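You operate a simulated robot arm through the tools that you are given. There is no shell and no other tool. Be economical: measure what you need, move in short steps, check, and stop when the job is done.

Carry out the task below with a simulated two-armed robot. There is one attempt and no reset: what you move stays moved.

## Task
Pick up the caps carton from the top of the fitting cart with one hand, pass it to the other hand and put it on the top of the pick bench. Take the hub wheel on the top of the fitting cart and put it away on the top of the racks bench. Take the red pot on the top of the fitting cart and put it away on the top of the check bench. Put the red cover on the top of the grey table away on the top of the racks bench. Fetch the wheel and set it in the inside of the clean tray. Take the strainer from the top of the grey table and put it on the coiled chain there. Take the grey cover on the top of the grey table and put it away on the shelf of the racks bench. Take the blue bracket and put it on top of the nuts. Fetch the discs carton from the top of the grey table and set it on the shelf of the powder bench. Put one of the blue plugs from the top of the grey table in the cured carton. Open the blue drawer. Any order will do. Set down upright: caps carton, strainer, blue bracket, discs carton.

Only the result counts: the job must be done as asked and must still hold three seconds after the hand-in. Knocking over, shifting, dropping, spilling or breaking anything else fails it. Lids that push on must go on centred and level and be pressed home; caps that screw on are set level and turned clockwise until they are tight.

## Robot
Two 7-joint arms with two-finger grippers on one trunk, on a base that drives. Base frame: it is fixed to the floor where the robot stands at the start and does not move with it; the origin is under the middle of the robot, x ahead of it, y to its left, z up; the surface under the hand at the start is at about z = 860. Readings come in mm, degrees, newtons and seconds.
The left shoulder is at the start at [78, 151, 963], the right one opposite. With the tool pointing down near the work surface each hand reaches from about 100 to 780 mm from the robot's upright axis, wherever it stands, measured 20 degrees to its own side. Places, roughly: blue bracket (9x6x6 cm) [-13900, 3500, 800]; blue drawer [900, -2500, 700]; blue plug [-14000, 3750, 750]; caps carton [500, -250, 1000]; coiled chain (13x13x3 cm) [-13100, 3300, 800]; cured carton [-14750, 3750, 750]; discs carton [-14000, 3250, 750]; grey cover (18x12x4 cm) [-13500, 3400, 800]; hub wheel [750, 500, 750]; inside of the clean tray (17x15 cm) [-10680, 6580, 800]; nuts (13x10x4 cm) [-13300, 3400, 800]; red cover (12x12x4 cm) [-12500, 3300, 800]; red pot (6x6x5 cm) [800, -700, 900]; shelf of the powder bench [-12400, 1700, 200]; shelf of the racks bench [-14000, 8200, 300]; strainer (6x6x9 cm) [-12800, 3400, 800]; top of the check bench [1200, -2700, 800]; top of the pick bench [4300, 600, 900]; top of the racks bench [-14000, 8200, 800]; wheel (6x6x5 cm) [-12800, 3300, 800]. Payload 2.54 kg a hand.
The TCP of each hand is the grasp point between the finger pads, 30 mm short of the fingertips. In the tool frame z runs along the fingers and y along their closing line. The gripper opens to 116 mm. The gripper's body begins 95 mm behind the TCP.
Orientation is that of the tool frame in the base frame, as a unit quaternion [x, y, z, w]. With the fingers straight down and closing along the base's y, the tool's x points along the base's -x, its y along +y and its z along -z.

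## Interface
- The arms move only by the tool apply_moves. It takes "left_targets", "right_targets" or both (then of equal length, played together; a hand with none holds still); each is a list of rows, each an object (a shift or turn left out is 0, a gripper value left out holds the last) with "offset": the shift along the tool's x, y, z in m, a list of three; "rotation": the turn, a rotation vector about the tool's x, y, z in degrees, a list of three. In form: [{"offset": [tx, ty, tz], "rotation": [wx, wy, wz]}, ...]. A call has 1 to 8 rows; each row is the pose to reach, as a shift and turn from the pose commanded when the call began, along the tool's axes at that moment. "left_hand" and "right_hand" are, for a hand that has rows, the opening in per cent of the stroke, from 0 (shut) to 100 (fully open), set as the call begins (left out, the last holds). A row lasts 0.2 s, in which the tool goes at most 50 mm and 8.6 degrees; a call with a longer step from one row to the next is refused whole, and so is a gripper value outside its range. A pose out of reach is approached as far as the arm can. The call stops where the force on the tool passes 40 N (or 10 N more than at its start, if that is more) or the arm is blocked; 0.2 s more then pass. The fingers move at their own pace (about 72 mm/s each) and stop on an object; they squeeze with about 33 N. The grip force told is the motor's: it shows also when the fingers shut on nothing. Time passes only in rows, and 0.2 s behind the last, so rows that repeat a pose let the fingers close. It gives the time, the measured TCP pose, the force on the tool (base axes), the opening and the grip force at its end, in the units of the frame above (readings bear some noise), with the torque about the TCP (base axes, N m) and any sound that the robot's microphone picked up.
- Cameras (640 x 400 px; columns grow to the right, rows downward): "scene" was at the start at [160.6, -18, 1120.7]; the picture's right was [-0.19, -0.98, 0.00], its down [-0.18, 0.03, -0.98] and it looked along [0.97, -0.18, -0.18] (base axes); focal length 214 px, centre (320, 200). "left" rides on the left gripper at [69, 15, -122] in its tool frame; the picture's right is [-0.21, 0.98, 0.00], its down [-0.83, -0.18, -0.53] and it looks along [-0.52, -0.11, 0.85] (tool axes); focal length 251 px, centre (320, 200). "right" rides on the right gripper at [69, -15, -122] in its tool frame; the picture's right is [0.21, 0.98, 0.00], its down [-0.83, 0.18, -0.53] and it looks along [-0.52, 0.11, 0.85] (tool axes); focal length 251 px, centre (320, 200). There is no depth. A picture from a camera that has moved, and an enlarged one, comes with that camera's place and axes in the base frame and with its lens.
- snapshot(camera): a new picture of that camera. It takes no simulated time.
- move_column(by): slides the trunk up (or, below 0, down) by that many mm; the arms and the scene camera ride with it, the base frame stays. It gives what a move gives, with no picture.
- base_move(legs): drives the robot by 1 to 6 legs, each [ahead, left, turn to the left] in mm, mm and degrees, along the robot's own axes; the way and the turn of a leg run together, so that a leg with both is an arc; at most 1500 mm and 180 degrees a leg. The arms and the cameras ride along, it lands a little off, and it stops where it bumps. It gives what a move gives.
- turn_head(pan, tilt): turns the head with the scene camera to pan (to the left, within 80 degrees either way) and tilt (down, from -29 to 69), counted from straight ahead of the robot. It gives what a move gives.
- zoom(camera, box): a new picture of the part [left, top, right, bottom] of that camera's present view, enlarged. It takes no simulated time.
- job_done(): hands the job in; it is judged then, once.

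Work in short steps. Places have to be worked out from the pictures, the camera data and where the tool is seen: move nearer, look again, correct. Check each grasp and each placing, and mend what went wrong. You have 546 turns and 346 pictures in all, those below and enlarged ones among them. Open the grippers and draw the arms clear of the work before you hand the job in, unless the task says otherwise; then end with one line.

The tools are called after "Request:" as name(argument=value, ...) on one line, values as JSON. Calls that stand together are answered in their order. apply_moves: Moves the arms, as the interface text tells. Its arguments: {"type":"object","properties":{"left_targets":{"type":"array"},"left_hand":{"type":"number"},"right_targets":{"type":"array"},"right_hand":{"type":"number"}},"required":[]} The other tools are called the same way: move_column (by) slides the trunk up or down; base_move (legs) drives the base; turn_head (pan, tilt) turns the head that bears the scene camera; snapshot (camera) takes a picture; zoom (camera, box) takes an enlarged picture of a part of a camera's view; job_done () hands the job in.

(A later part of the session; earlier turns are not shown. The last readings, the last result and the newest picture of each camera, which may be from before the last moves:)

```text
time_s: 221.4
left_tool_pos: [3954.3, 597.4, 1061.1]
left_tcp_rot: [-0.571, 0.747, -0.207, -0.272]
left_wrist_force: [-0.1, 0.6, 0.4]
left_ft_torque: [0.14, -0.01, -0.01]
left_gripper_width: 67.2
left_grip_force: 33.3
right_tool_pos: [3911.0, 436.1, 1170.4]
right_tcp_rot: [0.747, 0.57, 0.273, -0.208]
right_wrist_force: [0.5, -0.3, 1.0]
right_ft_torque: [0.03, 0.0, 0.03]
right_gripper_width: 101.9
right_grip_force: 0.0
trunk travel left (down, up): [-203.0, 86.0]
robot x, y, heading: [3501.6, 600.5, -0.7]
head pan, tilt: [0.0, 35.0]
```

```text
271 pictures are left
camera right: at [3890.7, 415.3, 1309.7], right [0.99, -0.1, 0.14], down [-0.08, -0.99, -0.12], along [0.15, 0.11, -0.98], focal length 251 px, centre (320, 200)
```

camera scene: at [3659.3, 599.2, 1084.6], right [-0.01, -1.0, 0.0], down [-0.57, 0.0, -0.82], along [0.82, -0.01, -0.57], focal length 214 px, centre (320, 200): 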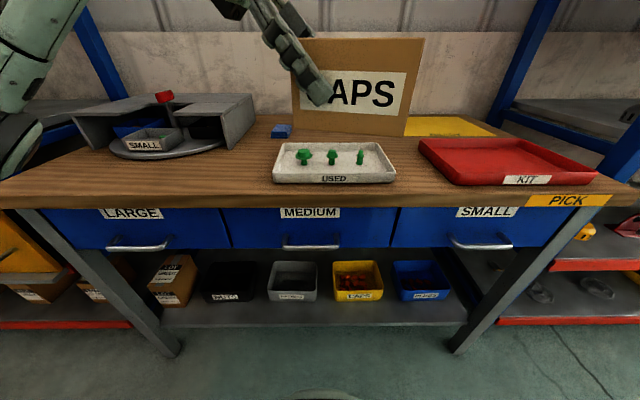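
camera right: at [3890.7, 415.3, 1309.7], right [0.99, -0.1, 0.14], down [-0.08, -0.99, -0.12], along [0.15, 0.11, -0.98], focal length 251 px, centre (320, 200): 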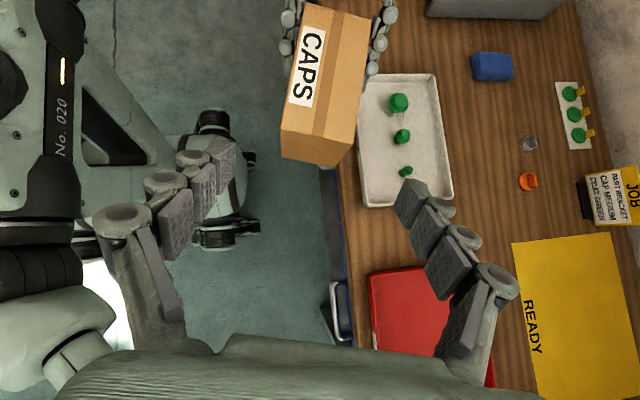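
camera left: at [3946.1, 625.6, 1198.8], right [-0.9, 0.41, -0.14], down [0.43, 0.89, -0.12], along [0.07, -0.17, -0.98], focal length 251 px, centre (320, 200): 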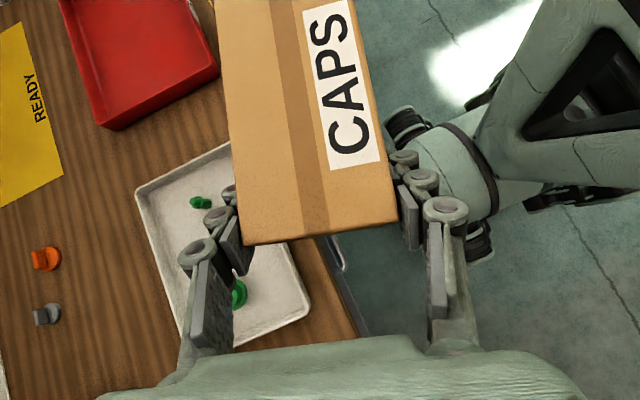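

Free strip at the bench front: target carton centre ≈(4047,800), top z≈855. I reposition the base, straighten the carton's yaw by 13° and move it left over the spot.

Request:
base_move(legs=[[50, 45, 0.7]])

Request:
apply_moves(left_targets=[{"rotation": [4.2, 0, -5]}, {"rotation": [8.4, 0, -10]}])

```text
time_s: 222.6
left_tool_pos: [4003.4, 648.7, 1060.5]
left_tcp_rot: [-0.575, 0.743, -0.209, -0.27]
left_wrist_force: [0.2, 0.0, 0.2]
left_ft_torque: [0.12, -0.03, -0.01]
left_gripper_width: 67.6
left_grip_force: 33.2
right_tool_pos: [3965.0, 484.9, 1170.2]
right_tcp_rot: [0.743, 0.575, 0.271, -0.211]
right_wrist_force: [0.0, 0.2, -1.0]
right_ft_torque: [0.02, 0.03, 0.04]
right_gripper_width: 102.2
right_grip_force: 0.1
trunk travel left (down, up): [-203.0, 86.0]
robot x, y, heading: [3548.8, 644.8, 0.2]
head pan, tilt: [0.0, 35.0]
```

```text
time_s: 223.2
left_tool_pos: [4003.6, 648.8, 1062.6]
left_tcp_rot: [-0.657, 0.673, -0.238, -0.244]
left_wrist_force: [0.1, -0.2, -0.1]
left_ft_torque: [0.14, 0.0, 0.01]
left_gripper_width: 67.2
left_grip_force: 33.2
right_tool_pos: [3964.4, 484.3, 1169.7]
right_tcp_rot: [0.742, 0.576, 0.271, -0.21]
right_wrist_force: [0.1, 0.0, 0.1]
right_ft_torque: [0.0, 0.02, 0.02]
right_gripper_width: 102.0
right_grip_force: 0.1
trunk travel left (down, up): [-203.0, 86.0]
robot x, y, heading: [3551.3, 646.8, 0.2]
head pan, tilt: [0.0, 35.0]
```

Request:
apply_moves(left_targets=[{"offset": [-0.03, -0.008, -0.025]}, {"offset": [-0.06, -0.016, -0.05]}, {"offset": [-0.09, -0.024, -0.075]}, {"offset": [-0.12, -0.032, -0.1]}, {"offset": [-0.148, -0.0395, -0.124]}])

Request:
snapshot(camera="left")

Request:
snapshot(camera="scene")

```text
time_s: 224.3
left_tool_pos: [4050.1, 840.3, 1062.2]
left_tcp_rot: [-0.657, 0.673, -0.239, -0.244]
left_wrist_force: [-0.2, -0.5, -0.1]
left_ft_torque: [0.17, 0.0, 0.02]
left_gripper_width: 67.8
left_grip_force: 33.0
right_tool_pos: [3964.7, 484.5, 1170.4]
right_tcp_rot: [0.743, 0.575, 0.271, -0.209]
right_wrist_force: [0.0, -0.4, -0.5]
right_ft_torque: [0.03, 0.0, 0.0]
right_gripper_width: 102.1
right_grip_force: 0.1
trunk travel left (down, up): [-203.0, 86.0]
robot x, y, heading: [3552.7, 644.5, 0.2]
head pan, tilt: [0.0, 35.0]
```

```text
270 pictures are left
camera left: at [4034.9, 865.8, 1199.9], right [-0.97, 0.19, -0.14], down [0.21, 0.97, -0.12], along [0.11, -0.15, -0.98], focal length 251 px, centre (320, 200)
```

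left: 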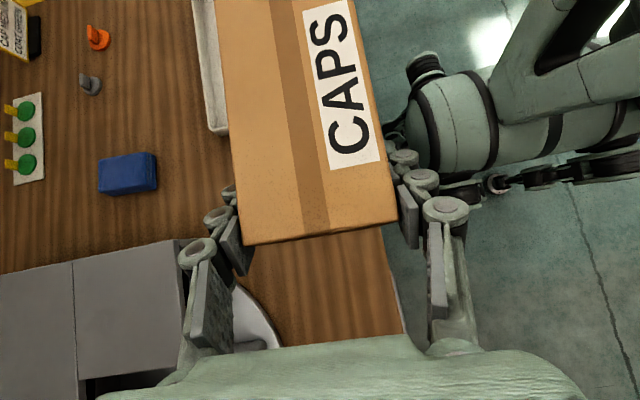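

```text
269 pictures are left
camera scene: at [3709.8, 645.8, 1084.5], right [0.0, -1.0, 0.0], down [-0.57, 0.0, -0.82], along [0.82, 0.0, -0.57], focal length 214 px, centre (320, 200)
```

scene: 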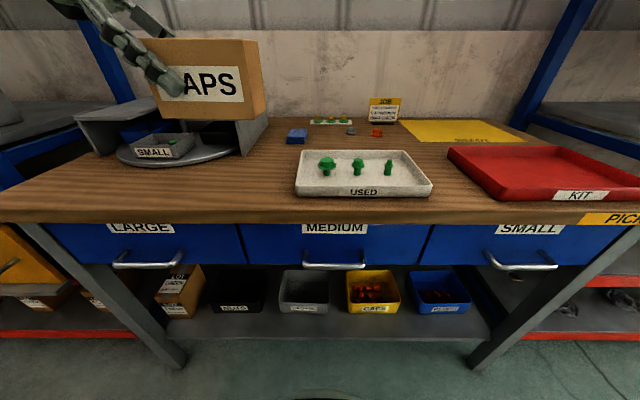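

All clear. Descend to 10 mm above the expected contact.

Request:
apply_moves(left_targets=[{"offset": [-0.022, 0, 0.0268]}, {"offset": [-0.045, 0, 0.0536]}, {"offset": [-0.067, 0, 0.08]}, {"offset": [-0.085, 0, 0.1013]}, {"offset": [-0.09, 0, 0.1072]}])

Request:
zoom(camera="scene", box=[100, 80, 340, 230])

```text
time_s: 225.6
left_tool_pos: [4050.1, 840.3, 920.0]
left_tcp_rot: [-0.656, 0.673, -0.238, -0.244]
left_wrist_force: [0.5, 0.1, 0.6]
left_ft_torque: [0.16, -0.01, -0.01]
left_gripper_width: 67.5
left_grip_force: 33.1
right_tool_pos: [3963.5, 485.5, 1170.9]
right_tcp_rot: [0.743, 0.575, 0.271, -0.21]
right_wrist_force: [0.1, -0.2, 0.0]
right_ft_torque: [0.01, 0.02, -0.03]
right_gripper_width: 102.4
right_grip_force: 0.1
trunk travel left (down, up): [-203.0, 86.0]
robot x, y, heading: [3552.3, 645.6, 0.2]
head pan, tilt: [0.0, 35.0]
```

```text
2.67 times, centred on (220, 155) of scene
camera zoom: at [3709.8, 645.6, 1084.5], right [0.0, -1.0, 0.0], down [-0.57, 0.0, -0.82], along [0.82, 0.0, -0.57], focal length 572 px, centre (587, 320)
```

zoom: 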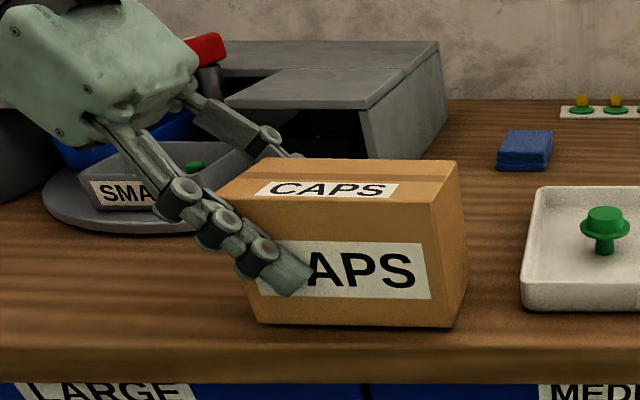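

Very near the surface. Small steps down until contact.

Request:
apply_moves(left_targets=[{"offset": [-0.0026, 0, 0.0031]}, {"offset": [-0.0045, 0, 0.0054]}, {"offset": [-0.0064, 0, 0.0077]}])

```text
time_s: 226.3
left_tool_pos: [4048.5, 838.2, 914.9]
left_tcp_rot: [-0.656, 0.672, -0.244, -0.242]
left_wrist_force: [4.2, 5.9, 23.3]
left_ft_torque: [-0.34, 0.05, 0.28]
left_gripper_width: 67.6
left_grip_force: 33.2
right_tool_pos: [3962.6, 485.2, 1171.9]
right_tcp_rot: [0.742, 0.575, 0.272, -0.21]
right_wrist_force: [0.1, 0.2, 0.3]
right_ft_torque: [0.01, 0.01, 0.0]
right_gripper_width: 101.9
right_grip_force: 0.1
trunk travel left (down, up): [-203.0, 86.0]
robot x, y, heading: [3551.5, 647.8, 0.4]
head pan, tilt: [0.0, 35.0]
```

Firm contact; release and withdraw along the finger axis.

Request:
apply_moves(left_targets=[{"offset": [0, 0, 0]}, {"offset": [0, 0, 0]}, {"offset": [0, 0, 0]}], left_hand=88)

Request:
apply_moves(left_targets=[{"offset": [0, 0, -0.03]}, {"offset": [0, 0, -0.07]}, {"offset": [0, 0, -0.11]}, {"offset": [0, 0, -0.15]}])

Request:
snapshot(camera="scene")

```text
time_s: 227.2
left_tool_pos: [4047.0, 838.6, 910.8]
left_tcp_rot: [-0.655, 0.674, -0.238, -0.245]
left_wrist_force: [0.1, 0.2, -1.2]
left_ft_torque: [0.03, -0.01, -0.01]
left_gripper_width: 102.3
left_grip_force: 0.0
right_tool_pos: [3962.5, 485.3, 1170.7]
right_tcp_rot: [0.743, 0.575, 0.271, -0.21]
right_wrist_force: [0.4, 0.1, 0.4]
right_ft_torque: [0.05, 0.0, 0.01]
right_gripper_width: 102.1
right_grip_force: 0.1
trunk travel left (down, up): [-203.0, 86.0]
robot x, y, heading: [3551.4, 647.9, 0.3]
head pan, tilt: [0.0, 35.0]
```

```text
time_s: 228.2
left_tool_pos: [4047.7, 937.6, 1026.4]
left_tcp_rot: [-0.655, 0.674, -0.238, -0.244]
left_wrist_force: [-0.5, -0.3, -0.3]
left_ft_torque: [0.04, 0.02, 0.0]
left_gripper_width: 102.2
left_grip_force: 0.0
right_tool_pos: [3963.0, 486.3, 1170.0]
right_tcp_rot: [0.743, 0.575, 0.27, -0.209]
right_wrist_force: [-0.5, 0.3, -0.1]
right_ft_torque: [-0.04, 0.01, 0.0]
right_gripper_width: 102.1
right_grip_force: 0.0
trunk travel left (down, up): [-203.0, 86.0]
robot x, y, heading: [3553.2, 643.7, 0.0]
head pan, tilt: [0.0, 35.0]
```

```text
267 pictures are left
camera scene: at [3709.1, 645.5, 1084.6], right [0.0, -1.0, 0.0], down [-0.57, 0.0, -0.82], along [0.82, 0.0, -0.57], focal length 214 px, centre (320, 200)
```

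scene: 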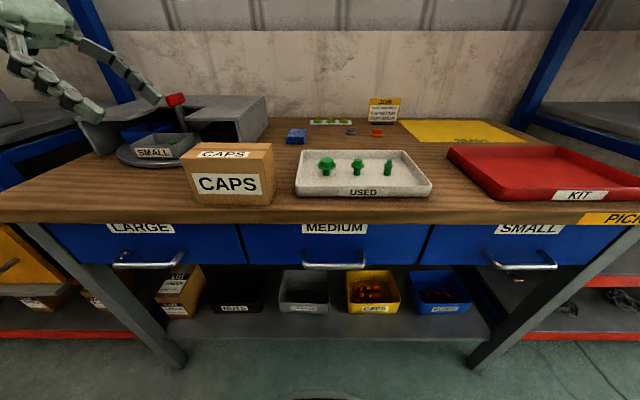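

Caps carton placed. Back away and return both hands to neutral.

Request:
base_move(legs=[[-500, 0, 0]])

Request:
apply_moves(left_targets=[{"rotation": [0, -8, 0]}, {"rotation": [0, -16, 0]}, {"rotation": [0, -24, 0]}, {"rotation": [0, -32, 0]}, {"rotation": [0, -40, 0]}], right_targets=[{"rotation": [0, -8, 0]}, {"rotation": [0, -16, 0]}, {"rotation": [0, -24, 0]}, {"rotation": [0, -32, 0]}, {"rotation": [0, -40, 0]}])

Request:
apply_moves(left_targets=[{"rotation": [0, 0, 8.4]}, {"rotation": [0, 0, 16.8]}, {"rotation": [0, 0, 25.2]}, {"rotation": [0, 0, 33.6]}, {"rotation": [0, 0, 42]}, {"rotation": [0, 0, 50.4]}, {"rotation": [0, 0, 58.8]}, {"rotation": [0, 0, 67.2]}], right_targets=[{"rotation": [0, 0, -8.4]}, {"rotation": [0, 0, -16.8]}, {"rotation": [0, 0, -25.2]}, {"rotation": [0, 0, -33.6]}, {"rotation": [0, 0, -42]}, {"rotation": [0, 0, -50.4]}, {"rotation": [0, 0, -58.8]}, {"rotation": [0, 0, -67.2]}])

Request:
apply_moves(left_targets=[{"rotation": [0, 0, 8.4]}, {"rotation": [0, 0, 16.8]}, {"rotation": [0, 0, 21.2]}, {"rotation": [0, 0, 21.2]}, {"rotation": [0, 0, 21.2]}], right_targets=[{"rotation": [0, 0, -8.4], "offset": [0, -0.04, 0.02]}, {"rotation": [0, 0, -16.8], "offset": [0, -0.08, 0.04]}, {"rotation": [0, 0, -25.2], "offset": [0, -0.1, 0.06]}, {"rotation": [0, 0, -33.6], "offset": [0, -0.1, 0.06]}, {"rotation": [0, 0, -37.5], "offset": [0, -0.1, 0.06]}])

```text
time_s: 231.1
left_tool_pos: [3551.7, 932.8, 1026.3]
left_tcp_rot: [-0.652, 0.677, -0.238, -0.245]
left_wrist_force: [-0.5, -0.5, 0.3]
left_ft_torque: [0.01, 0.01, -0.01]
left_gripper_width: 102.0
left_grip_force: 0.0
right_tool_pos: [3462.3, 481.6, 1170.0]
right_tcp_rot: [0.746, 0.572, 0.271, -0.208]
right_wrist_force: [-0.2, -0.7, -0.2]
right_ft_torque: [0.01, -0.02, 0.0]
right_gripper_width: 102.2
right_grip_force: 0.1
trunk travel left (down, up): [-203.0, 86.0]
robot x, y, heading: [3049.8, 647.1, -0.5]
head pan, tilt: [0.0, 35.0]
```

```text
time_s: 232.3
left_tool_pos: [3550.7, 932.1, 1027.4]
left_tcp_rot: [-0.695, 0.719, 0.0, 0.002]
left_wrist_force: [0.8, -0.8, -0.1]
left_ft_torque: [-0.04, 0.01, 0.0]
left_gripper_width: 102.4
left_grip_force: 0.1
right_tool_pos: [3460.3, 481.6, 1171.0]
right_tcp_rot: [0.793, 0.609, 0.002, 0.0]
right_wrist_force: [-0.2, -0.6, 0.2]
right_ft_torque: [-0.02, 0.01, 0.0]
right_gripper_width: 102.3
right_grip_force: 0.0
trunk travel left (down, up): [-203.0, 86.0]
robot x, y, heading: [3052.5, 645.8, -0.8]
head pan, tilt: [0.0, 35.0]
```

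```text
time_s: 234.1
left_tool_pos: [3551.5, 931.4, 1026.7]
left_tcp_rot: [-0.179, 0.984, 0.001, 0.0]
left_wrist_force: [0.7, 0.0, -0.1]
left_ft_torque: [0.03, 0.02, 0.02]
left_gripper_width: 101.9
left_grip_force: 0.0
right_tool_pos: [3461.9, 482.6, 1170.2]
right_tcp_rot: [0.324, 0.946, 0.0, -0.001]
right_wrist_force: [0.0, 0.1, 0.3]
right_ft_torque: [-0.01, 0.01, 0.02]
right_gripper_width: 102.1
right_grip_force: 0.1
trunk travel left (down, up): [-203.0, 86.0]
robot x, y, heading: [3055.1, 646.8, -0.3]
head pan, tilt: [0.0, 35.0]
```

```text
time_s: 235.3
left_tool_pos: [3551.3, 931.0, 1026.4]
left_tcp_rot: [0.004, 1.0, 0.0, 0.0]
left_wrist_force: [0.1, -0.5, 0.1]
left_ft_torque: [-0.03, 0.04, -0.01]
left_gripper_width: 102.1
left_grip_force: 0.1
right_tool_pos: [3400.6, 402.6, 1110.4]
right_tcp_rot: [0.003, 1.0, 0.001, 0.0]
right_wrist_force: [0.3, 1.2, -0.1]
right_ft_torque: [-0.03, 0.0, 0.01]
right_gripper_width: 102.1
right_grip_force: 0.0
trunk travel left (down, up): [-203.0, 86.0]
robot x, y, heading: [3051.9, 646.6, -0.6]
head pan, tilt: [0.0, 35.0]
```

Next the hub wheel. I turn around and approach the cart's far side to view it.

Request:
base_move(legs=[[0, 0, 90], [0, 0, 90.5], [1350, 0, 0]])

Request:
turn_head(pan=0, tilt=20)

Request:
snapshot(camera="scene")

```text
time_s: 249.9
left_tool_pos: [1199.4, 423.7, 1025.5]
left_tcp_rot: [1.0, -0.025, 0.0, 0.001]
left_wrist_force: [-0.5, -0.2, -0.3]
left_ft_torque: [-0.01, 0.01, 0.02]
left_gripper_width: 101.9
left_grip_force: 0.1
right_tool_pos: [1372.0, 944.4, 1110.9]
right_tcp_rot: [1.0, -0.024, 0.0, 0.001]
right_wrist_force: [-0.4, -0.3, 0.0]
right_ft_torque: [0.0, -0.03, -0.02]
right_gripper_width: 101.9
right_grip_force: 0.1
trunk travel left (down, up): [-203.0, 86.0]
robot x, y, heading: [1710.6, 687.7, 177.1]
head pan, tilt: [0.0, 35.0]
```

```text
time_s: 250.6
left_tool_pos: [1198.8, 422.0, 1025.9]
left_tcp_rot: [1.0, -0.025, 0.0, 0.002]
left_wrist_force: [-0.3, -0.4, 1.0]
left_ft_torque: [0.01, -0.03, -0.01]
left_gripper_width: 102.1
left_grip_force: 0.0
right_tool_pos: [1372.5, 943.4, 1110.3]
right_tcp_rot: [1.0, -0.024, 0.0, 0.001]
right_wrist_force: [-0.6, -0.4, 0.2]
right_ft_torque: [0.03, 0.01, 0.04]
right_gripper_width: 101.9
right_grip_force: 0.1
trunk travel left (down, up): [-203.0, 86.0]
robot x, y, heading: [1707.8, 688.9, 177.3]
head pan, tilt: [0.0, 20.0]
```

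```text
266 pictures are left
camera scene: at [1549.5, 693.7, 1108.3], right [0.05, 1.0, 0.0], down [0.34, -0.02, -0.94], along [-0.94, 0.05, -0.34], focal length 214 px, centre (320, 200)
```

scene: 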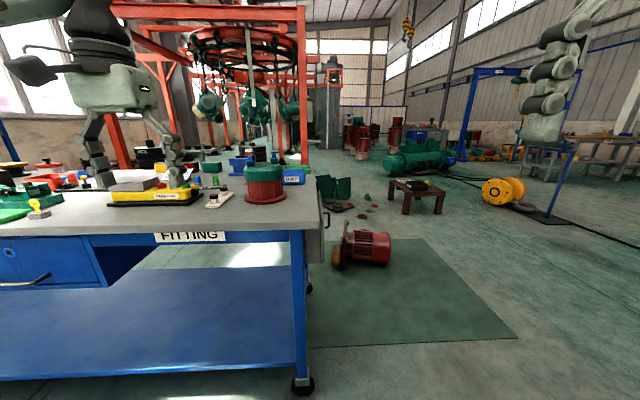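

The cart's left end is at y≈719, only ~290 mm from the hub. I drive around to that end, facing -y.

Request:
base_move(legs=[[0, -560, 0], [850, 0, 0], [0, 0, 92.5]])

Request:
turn_head(pan=0, tilt=30)

Request:
snapshot(camera="scene")

```text
time_s: 264.7
left_tool_pos: [1155.2, 775.9, 1026.6]
left_tcp_rot: [0.709, 0.705, 0.0, 0.001]
left_wrist_force: [1.0, -0.4, 0.6]
left_ft_torque: [-0.04, 0.01, -0.02]
left_gripper_width: 102.2
left_grip_force: 0.0
right_tool_pos: [625.5, 926.9, 1109.6]
right_tcp_rot: [0.709, 0.705, 0.001, 0.001]
right_wrist_force: [-0.2, 0.3, 0.2]
right_ft_torque: [0.01, 0.0, 0.03]
right_gripper_width: 101.8
right_grip_force: 0.2
trunk travel left (down, up): [-203.0, 86.0]
robot x, y, heading: [868.1, 1273.7, -90.5]
head pan, tilt: [0.0, 20.0]
```

```text
time_s: 265.4
left_tool_pos: [1155.0, 776.2, 1026.4]
left_tcp_rot: [0.709, 0.705, 0.0, 0.001]
left_wrist_force: [0.0, -0.3, -0.2]
left_ft_torque: [0.03, -0.04, 0.01]
left_gripper_width: 102.2
left_grip_force: 0.1
right_tool_pos: [625.6, 927.6, 1110.1]
right_tcp_rot: [0.71, 0.704, 0.0, 0.0]
right_wrist_force: [-0.4, 0.1, -0.4]
right_ft_torque: [0.01, 0.0, -0.01]
right_gripper_width: 102.1
right_grip_force: 0.0
trunk travel left (down, up): [-203.0, 86.0]
robot x, y, heading: [870.8, 1271.2, -90.7]
head pan, tilt: [0.0, 30.0]
```

```text
265 pictures are left
camera scene: at [869.7, 1115.8, 1092.4], right [-1.0, 0.01, 0.0], down [0.0, 0.5, -0.87], along [-0.01, -0.87, -0.5], focal length 214 px, centre (320, 200)
```

scene: 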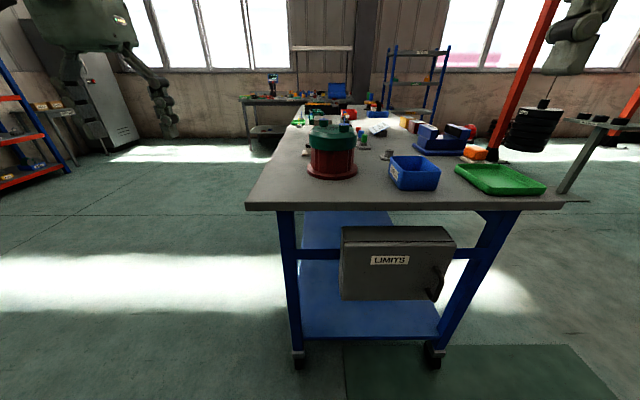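

Request:
zoom(camera="scene", box=[290, 110, 490, 220])

```text
3.20 times, centred on (390, 165) of scene
camera zoom: at [869.7, 1115.8, 1092.4], right [-1.0, 0.01, 0.0], down [0.0, 0.5, -0.87], along [-0.01, -0.87, -0.5], focal length 686 px, centre (96, 312)
```

zoom: 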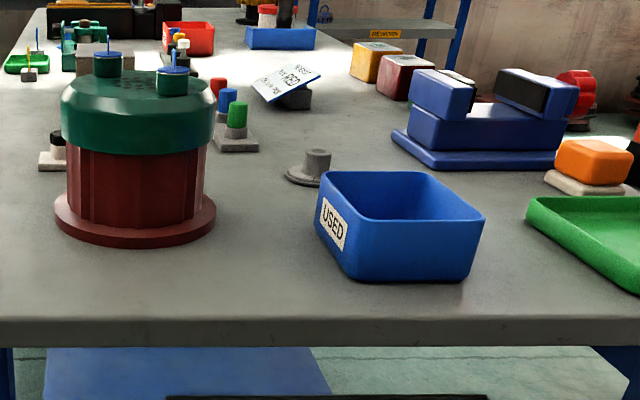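

The hub sits at about (641,438). I drive ahead 250 mm and check from the right hand's camera.

Request:
base_move(legs=[[250, 0, 0.7]])

Request:
snapshot(camera="right")

```text
time_s: 267.3
left_tool_pos: [1154.9, 534.4, 1025.9]
left_tcp_rot: [0.709, 0.705, 0.002, 0.0]
left_wrist_force: [-0.3, -0.3, 0.0]
left_ft_torque: [0.0, 0.03, 0.01]
left_gripper_width: 102.1
left_grip_force: 0.0
right_tool_pos: [624.5, 684.8, 1109.2]
right_tcp_rot: [0.709, 0.705, 0.002, -0.001]
right_wrist_force: [0.1, 0.0, 0.2]
right_ft_torque: [0.0, 0.01, -0.03]
right_gripper_width: 102.2
right_grip_force: 0.1
trunk travel left (down, up): [-203.0, 86.0]
robot x, y, heading: [868.8, 1032.6, -90.5]
head pan, tilt: [0.0, 30.0]
stopped in leg 1: the robot was blocked; the commanded pose is now the measured one
```

```text
263 pictures are left
camera right: at [611.6, 754.0, 1233.6], right [0.98, 0.21, 0.0], down [0.17, -0.83, 0.53], along [0.11, -0.52, -0.85], focal length 251 px, centre (320, 200)
```

right: 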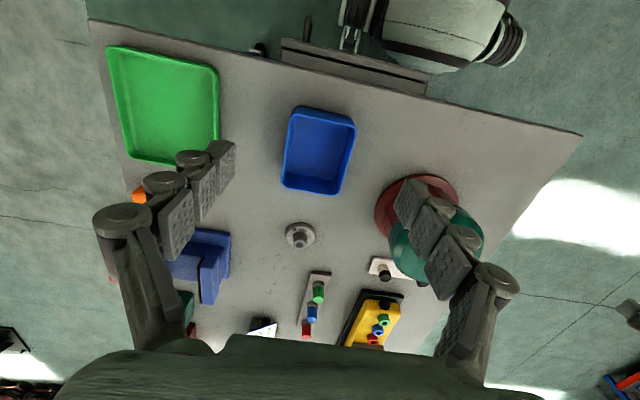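

Blocked by the LIMITS box on the cart's end, so I back 15 mm, raise the trunk and then move over the hub at (638,441).

Request:
base_move(legs=[[-15, 0, 0]])

Request:
move_column(by=80)

Request:
apply_moves(right_targets=[{"offset": [-0.03, 0, 0.02]}, {"offset": [-0.06, 0, 0.04]}, {"offset": [-0.1, 0, 0.06]}, {"offset": [-0.14, 0.005, 0.08]}, {"offset": [-0.175, 0.01, 0.1]}, {"offset": [-0.205, 0.01, 0.13]}, {"offset": [-0.235, 0.012, 0.16]}, {"offset": [-0.255, 0.013, 0.19]}], right_hand=80)

Request:
snapshot(camera="right")

```text
time_s: 268.0
left_tool_pos: [1155.0, 548.0, 1025.9]
left_tcp_rot: [0.708, 0.706, 0.001, 0.0]
left_wrist_force: [0.0, 1.1, 0.5]
left_ft_torque: [-0.01, 0.02, 0.0]
left_gripper_width: 102.0
left_grip_force: 0.1
right_tool_pos: [627.5, 698.0, 1109.1]
right_tcp_rot: [0.71, 0.704, 0.002, -0.002]
right_wrist_force: [-0.9, 0.6, 0.0]
right_ft_torque: [-0.02, 0.01, 0.01]
right_gripper_width: 102.0
right_grip_force: 0.1
trunk travel left (down, up): [-203.0, 86.0]
robot x, y, heading: [872.1, 1049.2, -90.3]
head pan, tilt: [0.0, 30.0]
```

```text
time_s: 269.2
left_tool_pos: [1154.9, 548.4, 1105.3]
left_tcp_rot: [0.71, 0.705, 0.001, -0.001]
left_wrist_force: [0.3, -0.2, -0.1]
left_ft_torque: [0.03, 0.02, 0.0]
left_gripper_width: 102.0
left_grip_force: 0.0
right_tool_pos: [626.8, 697.3, 1189.0]
right_tcp_rot: [0.71, 0.704, 0.002, -0.001]
right_wrist_force: [-0.4, -0.3, -0.1]
right_ft_torque: [0.03, 0.03, -0.02]
right_gripper_width: 102.0
right_grip_force: 0.1
trunk travel left (down, up): [-283.0, 6.0]
robot x, y, heading: [868.9, 1046.9, -90.7]
head pan, tilt: [0.0, 30.0]
```

```text
time_s: 271.0
left_tool_pos: [1154.7, 547.5, 1105.1]
left_tcp_rot: [0.709, 0.705, 0.002, 0.001]
left_wrist_force: [-0.4, 0.2, -0.1]
left_ft_torque: [0.04, 0.01, -0.03]
left_gripper_width: 102.2
left_grip_force: 0.1
right_tool_pos: [635.9, 441.1, 996.7]
right_tcp_rot: [0.71, 0.705, 0.002, -0.001]
right_wrist_force: [0.0, 0.0, 0.1]
right_ft_torque: [0.04, -0.05, -0.03]
right_gripper_width: 93.0
right_grip_force: 0.1
trunk travel left (down, up): [-283.0, 6.0]
robot x, y, heading: [870.3, 1048.5, -90.2]
head pan, tilt: [0.0, 30.0]
```

```text
262 pictures are left
camera right: at [621.2, 510.6, 1119.9], right [0.98, 0.21, 0.0], down [0.17, -0.83, 0.53], along [0.11, -0.52, -0.85], focal length 251 px, centre (320, 200)
```

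right: 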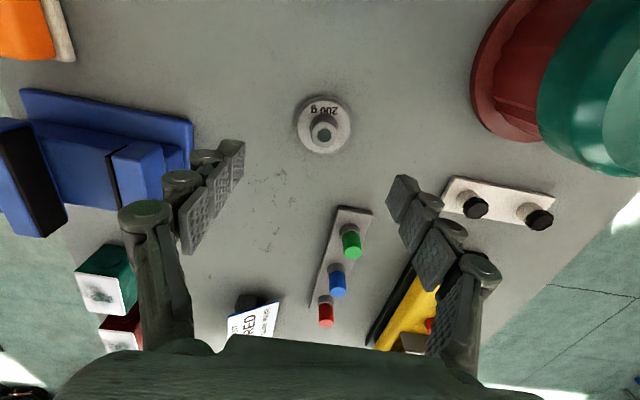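

The flange reads "200 g" — perhaps it's a weight, not the hub. Zooming.

Request:
zoom(camera="right", box=[270, 80, 370, 170])

Request:
zoom(camera="right", box=[440, 0, 640, 190])

```text
4.44 times, centred on (320, 125) of right
camera zoom: at [621.2, 510.6, 1119.9], right [0.98, 0.21, 0.0], down [0.17, -0.83, 0.53], along [0.11, -0.52, -0.85], focal length 1118 px, centre (320, 533)
```

zoom: 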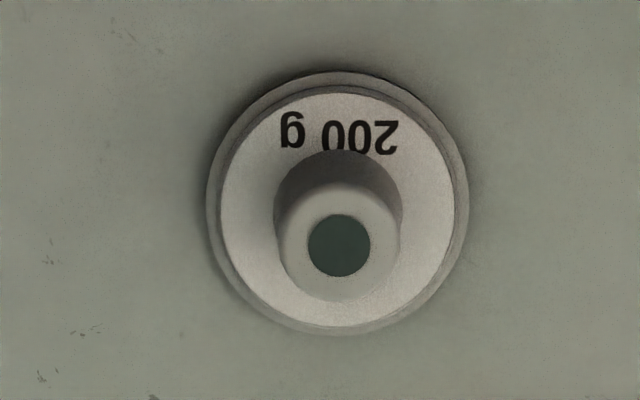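

```text
2.11 times, centred on (540, 95) of right
camera zoom: at [621.2, 510.6, 1119.9], right [0.98, 0.21, 0.0], down [0.17, -0.83, 0.53], along [0.11, -0.52, -0.85], focal length 529 px, centre (-143, 421)
```

zoom: 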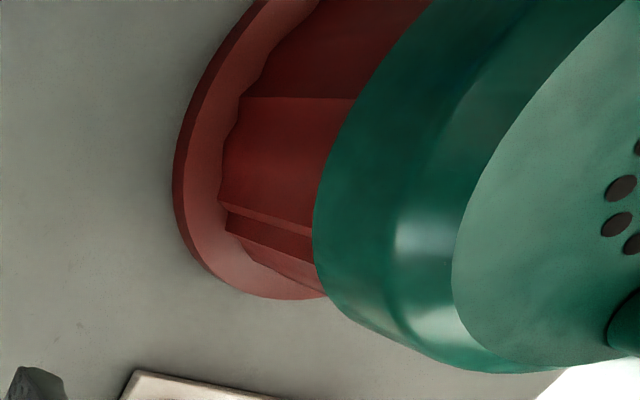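

It's a flanged hub with a bore (200 g mark), the only fit for the given place. Boss 24 mm wide up to z≈893 at (640,441); I descend to grip the boss.

Request:
apply_moves(right_targets=[{"offset": [0, 0.004, 0.03]}, {"offset": [0, 0.004, 0.06]}, {"offset": [0, 0.004, 0.085]}, {"offset": [0, 0.004, 0.094]}, {"offset": [0, 0.004, 0.094]}], right_hand=60)

Request:
snapshot(camera="right")

```text
time_s: 272.2
left_tool_pos: [1155.1, 548.8, 1106.1]
left_tcp_rot: [0.709, 0.705, 0.001, 0.0]
left_wrist_force: [-0.3, 0.2, -0.1]
left_ft_torque: [0.02, 0.0, 0.02]
left_gripper_width: 102.0
left_grip_force: 0.0
right_tool_pos: [640.0, 445.0, 903.5]
right_tcp_rot: [0.709, 0.705, 0.002, -0.001]
right_wrist_force: [-0.4, 0.0, 0.2]
right_ft_torque: [0.03, -0.01, -0.01]
right_gripper_width: 69.8
right_grip_force: 0.1
trunk travel left (down, up): [-283.0, 6.0]
robot x, y, heading: [866.4, 1049.4, -90.4]
head pan, tilt: [0.0, 30.0]
```

```text
259 pictures are left
camera right: at [625.1, 513.5, 1027.3], right [0.98, 0.21, 0.0], down [0.17, -0.83, 0.53], along [0.11, -0.52, -0.85], focal length 251 px, centre (320, 200)
```

right: 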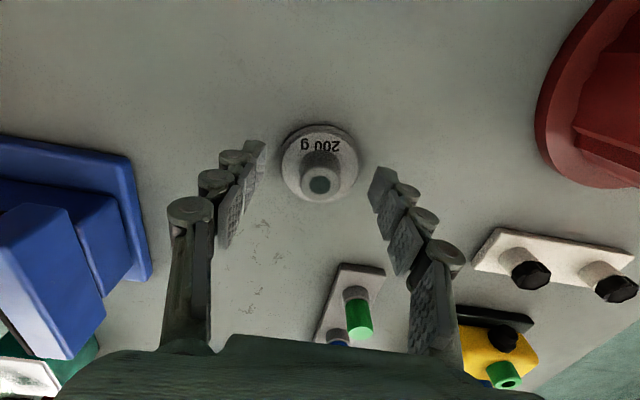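

Centred. Close and lift.

Request:
apply_moves(right_targets=[{"offset": [0, 0, 0]}, {"offset": [0, 0, 0]}, {"offset": [0, 0, 0]}, {"offset": [0, 0, 0]}], right_hand=0)

Request:
apply_moves(right_targets=[{"offset": [0, 0, -0.03]}, {"offset": [0, 0, -0.07]}, {"offset": [0, 0, -0.12]}])

Request:
snapshot(camera="right")

```text
time_s: 273.2
left_tool_pos: [1153.7, 548.7, 1105.0]
left_tcp_rot: [0.709, 0.705, 0.001, 0.001]
left_wrist_force: [-0.4, 0.0, 0.2]
left_ft_torque: [0.0, -0.02, 0.0]
left_gripper_width: 102.3
left_grip_force: 0.1
right_tool_pos: [639.1, 445.0, 903.7]
right_tcp_rot: [0.71, 0.705, 0.002, -0.001]
right_wrist_force: [-0.1, 0.1, 0.3]
right_ft_torque: [0.01, 0.01, 0.0]
right_gripper_width: 24.6
right_grip_force: 33.1
trunk travel left (down, up): [-283.0, 6.0]
robot x, y, heading: [869.1, 1051.7, -90.4]
head pan, tilt: [0.0, 30.0]
```

```text
time_s: 274.0
left_tool_pos: [1154.3, 549.3, 1103.5]
left_tcp_rot: [0.709, 0.705, 0.002, -0.001]
left_wrist_force: [0.1, 0.2, -0.3]
left_ft_torque: [0.0, 0.0, 0.04]
left_gripper_width: 102.0
left_grip_force: 0.1
right_tool_pos: [640.9, 444.4, 1022.7]
right_tcp_rot: [0.71, 0.705, 0.002, 0.0]
right_wrist_force: [-0.3, 0.1, -1.0]
right_ft_torque: [0.02, 0.02, -0.03]
right_gripper_width: 24.4
right_grip_force: 32.9
trunk travel left (down, up): [-283.0, 6.0]
robot x, y, heading: [870.7, 1047.5, -90.2]
head pan, tilt: [0.0, 30.0]
```

```text
258 pictures are left
camera right: at [626.3, 512.5, 1147.1], right [0.98, 0.21, 0.0], down [0.18, -0.83, 0.53], along [0.11, -0.52, -0.85], focal length 251 px, centre (320, 200)
```

right: 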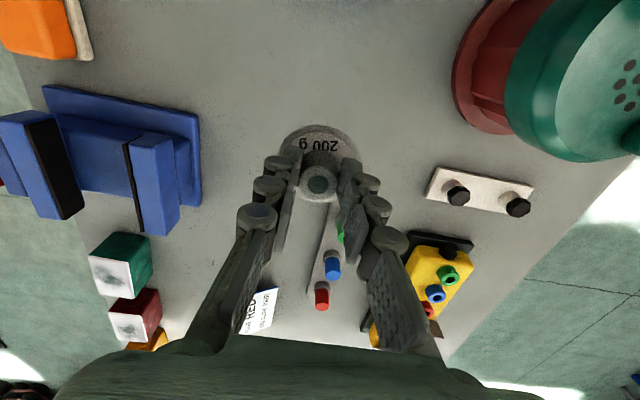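

Hub held. I retract the hand, back away from the cart and turn to face -x to survey the way.

Request:
apply_moves(right_targets=[{"offset": [0, 0, -0.04]}, {"offset": [0.045, 0, -0.06]}, {"offset": [0.09, 0, -0.07]}, {"offset": [0.135, 0, -0.07]}, {"offset": [0.18, 0, -0.07]}, {"offset": [0.22, 0, -0.07]}], left_targets=[{"offset": [0, 0, -0.01]}, {"offset": [0.04, 0, -0.02]}, {"offset": [0.08, -0.01, -0.03]}, {"offset": [0.12, -0.02, -0.03]}, {"offset": [0.15, -0.03, -0.03]}, {"offset": [0.15, -0.03, -0.03]}])

Request:
base_move(legs=[[-400, 0, 0], [0, 0, -90]])

Request:
turn_head(pan=0, tilt=10)

Request:
snapshot(camera="scene")

```text
time_s: 275.4
left_tool_pos: [1124.3, 699.4, 1136.6]
left_tcp_rot: [0.709, 0.705, 0.001, 0.001]
left_wrist_force: [0.2, -0.2, -0.1]
left_ft_torque: [-0.01, -0.02, 0.0]
left_gripper_width: 102.0
left_grip_force: 0.0
right_tool_pos: [642.7, 663.2, 1094.6]
right_tcp_rot: [0.71, 0.704, 0.002, 0.0]
right_wrist_force: [0.4, -0.4, -1.1]
right_ft_torque: [-0.02, 0.0, -0.01]
right_gripper_width: 24.7
right_grip_force: 33.4
trunk travel left (down, up): [-283.0, 6.0]
robot x, y, heading: [866.8, 1048.4, -90.4]
head pan, tilt: [0.0, 30.0]
```

```text
time_s: 281.9
left_tool_pos: [520.1, 1198.5, 1134.4]
left_tcp_rot: [1.0, -0.002, 0.0, 0.002]
left_wrist_force: [0.2, -0.5, 0.4]
left_ft_torque: [0.02, 0.01, -0.01]
left_gripper_width: 102.0
left_grip_force: 0.1
right_tool_pos: [486.4, 1680.3, 1093.7]
right_tcp_rot: [1.0, -0.003, 0.001, 0.001]
right_wrist_force: [0.1, -0.3, -1.9]
right_ft_torque: [0.0, -0.03, 0.01]
right_gripper_width: 24.6
right_grip_force: 33.1
trunk travel left (down, up): [-283.0, 6.0]
robot x, y, heading: [869.7, 1454.1, 179.9]
head pan, tilt: [0.0, 30.0]
```

```text
time_s: 282.7
left_tool_pos: [521.2, 1198.7, 1136.5]
left_tcp_rot: [1.0, -0.001, 0.0, 0.001]
left_wrist_force: [0.1, -0.4, -0.3]
left_ft_torque: [0.01, 0.01, 0.02]
left_gripper_width: 102.1
left_grip_force: 0.0
right_tool_pos: [485.1, 1679.3, 1093.7]
right_tcp_rot: [1.0, -0.004, 0.002, 0.001]
right_wrist_force: [-0.4, -0.2, -2.0]
right_ft_torque: [-0.03, -0.05, -0.04]
right_gripper_width: 24.7
right_grip_force: 33.3
trunk travel left (down, up): [-283.0, 6.0]
robot x, y, heading: [869.1, 1453.4, 179.4]
head pan, tilt: [0.0, 10.0]
```

```text
257 pictures are left
camera scene: at [709.8, 1454.1, 1204.6], right [0.01, 1.0, 0.0], down [0.17, 0.0, -0.98], along [-0.98, 0.01, -0.17], focal length 214 px, centre (320, 200)
```

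scene: 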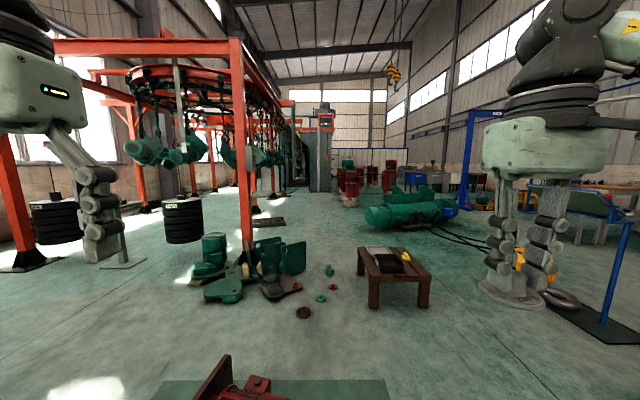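

Floor ahead has scattered parts and a stool. I check the right side lane (y≈2900) by panning.

Request:
turn_head(pan=-65, tilt=20)

Request:
snapshot(camera="scene")

Request:
turn_head(pan=-30, tilt=15)

Request:
snapshot(camera="scene")

```text
time_s: 284.1
left_tool_pos: [520.2, 1199.4, 1134.8]
left_tcp_rot: [1.0, -0.002, 0.001, 0.002]
left_wrist_force: [-0.2, 0.0, 0.4]
left_ft_torque: [0.0, -0.01, 0.0]
left_gripper_width: 102.1
left_grip_force: 0.0
right_tool_pos: [484.8, 1679.4, 1093.9]
right_tcp_rot: [1.0, -0.003, 0.002, 0.001]
right_wrist_force: [-0.3, 0.4, -1.9]
right_ft_torque: [-0.03, -0.02, 0.02]
right_gripper_width: 24.5
right_grip_force: 32.6
trunk travel left (down, up): [-283.0, 6.0]
robot x, y, heading: [867.7, 1453.6, 179.7]
head pan, tilt: [-65.0, 20.0]
```

```text
256 pictures are left
camera scene: at [763.8, 1538.1, 1188.4], right [0.91, 0.42, 0.0], down [0.14, -0.31, -0.94], along [-0.39, 0.85, -0.34], focal length 214 px, centre (320, 200)
```

scene: 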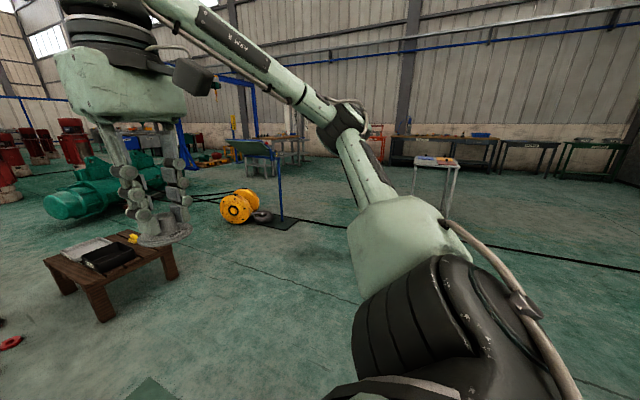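

```text
time_s: 285.1
left_tool_pos: [521.1, 1199.1, 1135.3]
left_tcp_rot: [1.0, -0.003, 0.001, 0.001]
left_wrist_force: [-0.4, -0.7, 0.2]
left_ft_torque: [0.02, 0.0, 0.03]
left_gripper_width: 101.9
left_grip_force: 0.2
right_tool_pos: [485.7, 1680.8, 1093.6]
right_tcp_rot: [1.0, -0.004, 0.002, 0.002]
right_wrist_force: [0.7, 0.2, -1.9]
right_ft_torque: [-0.03, -0.01, 0.01]
right_gripper_width: 24.7
right_grip_force: 32.6
trunk travel left (down, up): [-283.0, 6.0]
robot x, y, heading: [869.3, 1450.7, 179.5]
head pan, tilt: [-30.0, 15.0]
```

```text
255 pictures are left
camera scene: at [722.2, 1500.8, 1196.5], right [0.51, 0.86, 0.0], down [0.22, -0.13, -0.97], along [-0.83, 0.49, -0.26], focal length 214 px, centre (320, 200)
```

scene: 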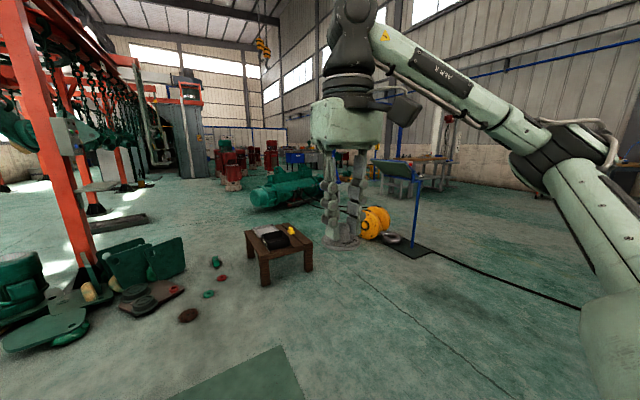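

Lane at y≈2790 between stool and reel is free. Drive there in legs, checking along.

Request:
base_move(legs=[[0, -1340, 0.4], [1500, 0, 0]])

Request:
snapshot(camera="scene")

```text
time_s: 305.3
left_tool_pos: [-988.6, 2529.6, 1136.1]
left_tcp_rot: [1.0, 0.003, 0.002, 0.001]
left_wrist_force: [0.3, 0.9, -0.1]
left_ft_torque: [-0.01, 0.01, 0.01]
left_gripper_width: 102.2
left_grip_force: 0.1
right_tool_pos: [-1030.6, 3010.4, 1093.9]
right_tcp_rot: [1.0, 0.001, 0.002, 0.0]
right_wrist_force: [-0.1, -0.8, -2.5]
right_ft_torque: [0.03, -0.01, 0.03]
right_gripper_width: 24.6
right_grip_force: 33.0
trunk travel left (down, up): [-283.0, 6.0]
robot x, y, heading: [-644.5, 2788.3, -179.8]
head pan, tilt: [-30.0, 15.0]
```

```text
254 pictures are left
camera scene: at [-791.6, 2833.8, 1196.5], right [0.49, 0.87, 0.0], down [0.23, -0.13, -0.97], along [-0.84, 0.48, -0.26], focal length 214 px, centre (320, 200)
```

scene: 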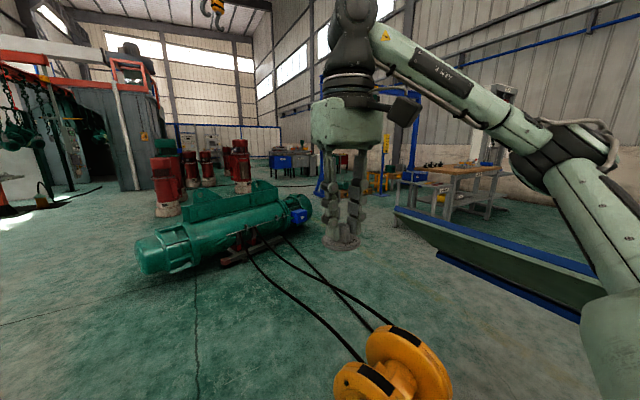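

On track. Continue past the stool, then shift to y≈1500.

Request:
base_move(legs=[[1080, 0, 0], [0, 1290, 0], [1500, 0, 0], [1500, 0, 0]])

Request:
turn_head(pan=-20, tilt=10)

Request:
snapshot(camera="scene")

```text
time_s: 313.9
left_tool_pos: [-2046.0, 2329.5, 1135.4]
left_tcp_rot: [1.0, 0.021, 0.0, 0.002]
left_wrist_force: [0.9, 0.1, 0.1]
left_ft_torque: [-0.04, -0.01, 0.02]
left_gripper_width: 102.2
left_grip_force: 0.0
right_tool_pos: [-2105.5, 2808.8, 1093.6]
right_tcp_rot: [1.0, 0.02, 0.001, 0.001]
right_wrist_force: [0.1, 0.4, -1.1]
right_ft_torque: [0.0, -0.01, 0.0]
right_gripper_width: 24.7
right_grip_force: 32.8
trunk travel left (down, up): [-283.0, 6.0]
robot x, y, heading: [-1711.7, 2604.0, -177.3]
head pan, tilt: [-30.0, 15.0]
stopped in leg 2: the robot was blocked; the commanded pose is now the measured one
```

```text
time_s: 314.6
left_tool_pos: [-2045.2, 2330.0, 1134.5]
left_tcp_rot: [1.0, 0.021, 0.001, 0.001]
left_wrist_force: [0.3, -0.5, 0.5]
left_ft_torque: [0.01, 0.01, 0.02]
left_gripper_width: 102.1
left_grip_force: 0.1
right_tool_pos: [-2105.7, 2807.5, 1093.4]
right_tcp_rot: [1.0, 0.019, 0.002, 0.001]
right_wrist_force: [0.1, -0.1, -2.0]
right_ft_torque: [0.01, -0.05, 0.02]
right_gripper_width: 24.5
right_grip_force: 32.7
trunk travel left (down, up): [-283.0, 6.0]
robot x, y, heading: [-1709.3, 2600.6, -178.1]
head pan, tilt: [-20.0, 10.0]
```

```text
253 pictures are left
camera scene: at [-1866.0, 2625.8, 1204.6], right [0.3, 0.95, 0.0], down [0.17, -0.05, -0.98], along [-0.94, 0.3, -0.17], focal length 214 px, centre (320, 200)
```

scene: 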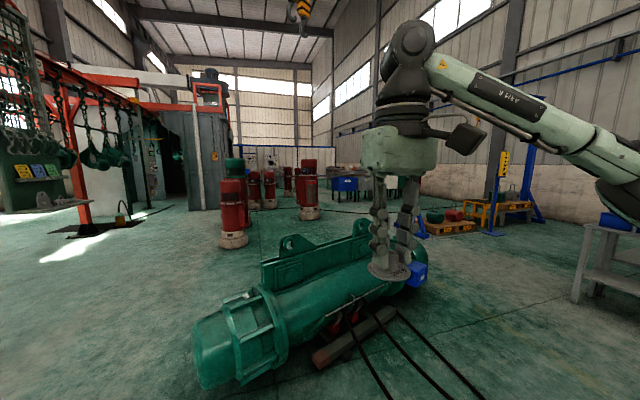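

Likely touched the stool's corner zone; I go 250 mm further ahead before strafing left.

Request:
base_move(legs=[[0, -60, 0], [270, 0, -1.9]])

Request:
base_move(legs=[[0, 1100, 0]])

Request:
snapshot(camera="scene")

```text
time_s: 317.4
left_tool_pos: [-2333.7, 2396.2, 1134.1]
left_tcp_rot: [1.0, 0.001, 0.002, 0.001]
left_wrist_force: [0.1, 0.0, 0.8]
left_ft_torque: [-0.02, 0.01, 0.0]
left_gripper_width: 102.1
left_grip_force: 0.1
right_tool_pos: [-2374.3, 2876.5, 1093.9]
right_tcp_rot: [1.0, 0.001, 0.002, 0.001]
right_wrist_force: [-0.5, 0.1, -1.3]
right_ft_torque: [0.01, -0.04, -0.02]
right_gripper_width: 24.5
right_grip_force: 32.8
trunk travel left (down, up): [-283.0, 6.0]
robot x, y, heading: [-1986.4, 2654.9, -179.8]
head pan, tilt: [-20.0, 10.0]
```

```text
time_s: 328.4
left_tool_pos: [-2365.4, 1295.2, 1134.8]
left_tcp_rot: [1.0, -0.021, 0.001, 0.002]
left_wrist_force: [0.6, 0.7, -0.5]
left_ft_torque: [0.05, 0.02, 0.01]
left_gripper_width: 101.8
left_grip_force: 0.1
right_tool_pos: [-2384.5, 1777.1, 1093.9]
right_tcp_rot: [1.0, -0.022, 0.002, 0.001]
right_wrist_force: [0.5, -0.4, -2.0]
right_ft_torque: [-0.02, -0.02, 0.02]
right_gripper_width: 24.4
right_grip_force: 32.2
trunk travel left (down, up): [-283.0, 6.0]
robot x, y, heading: [-2008.2, 1535.4, 177.7]
head pan, tilt: [-20.0, 10.0]
```

```text
252 pictures are left
camera scene: at [-2161.4, 1575.8, 1204.7], right [0.38, 0.92, 0.0], down [0.16, -0.07, -0.98], along [-0.91, 0.38, -0.17], focal length 214 px, centre (320, 200)
```

scene: 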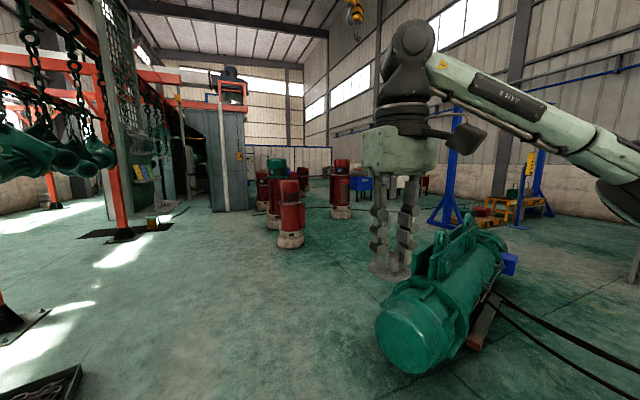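

Request:
base_move(legs=[[0, 0, 2.3], [1500, 0, 0], [1000, 0, 0]])

Request:
turn_head(pan=0, tilt=10)

Request:
snapshot(camera="scene")

```text
time_s: 340.9
left_tool_pos: [-4817.9, 1275.5, 1135.0]
left_tcp_rot: [1.0, 0.001, 0.001, 0.0]
left_wrist_force: [-1.3, 0.4, -1.0]
left_ft_torque: [-0.01, 0.02, -0.01]
left_gripper_width: 101.9
left_grip_force: 0.1
right_tool_pos: [-4858.8, 1756.5, 1093.7]
right_tcp_rot: [1.0, 0.0, 0.002, 0.001]
right_wrist_force: [0.0, 0.3, -2.9]
right_ft_torque: [0.0, -0.01, 0.0]
right_gripper_width: 24.7
right_grip_force: 33.2
trunk travel left (down, up): [-283.0, 6.0]
robot x, y, heading: [-4471.5, 1531.8, -180.0]
head pan, tilt: [-20.0, 10.0]
```

```text
time_s: 341.7
left_tool_pos: [-4817.4, 1275.6, 1135.2]
left_tcp_rot: [1.0, 0.001, 0.001, 0.001]
left_wrist_force: [-0.7, 0.1, -0.5]
left_ft_torque: [0.0, 0.01, 0.0]
left_gripper_width: 102.1
left_grip_force: 0.1
right_tool_pos: [-4858.8, 1757.5, 1093.9]
right_tcp_rot: [1.0, 0.0, 0.002, 0.002]
right_wrist_force: [0.4, 0.8, -1.6]
right_ft_torque: [0.0, 0.0, 0.02]
right_gripper_width: 24.7
right_grip_force: 33.4
trunk travel left (down, up): [-283.0, 6.0]
robot x, y, heading: [-4476.7, 1531.8, -180.0]
head pan, tilt: [0.0, 10.0]
```

```text
251 pictures are left
camera scene: at [-4631.8, 1532.4, 1204.7], right [0.0, 1.0, 0.0], down [0.17, 0.0, -0.98], along [-0.98, 0.0, -0.17], focal length 214 px, centre (320, 200)
```

scene: 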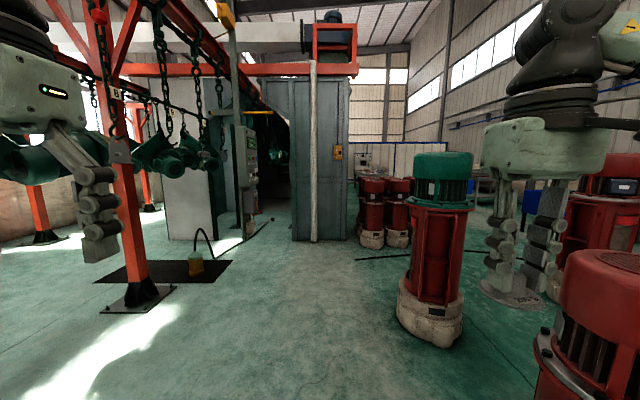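

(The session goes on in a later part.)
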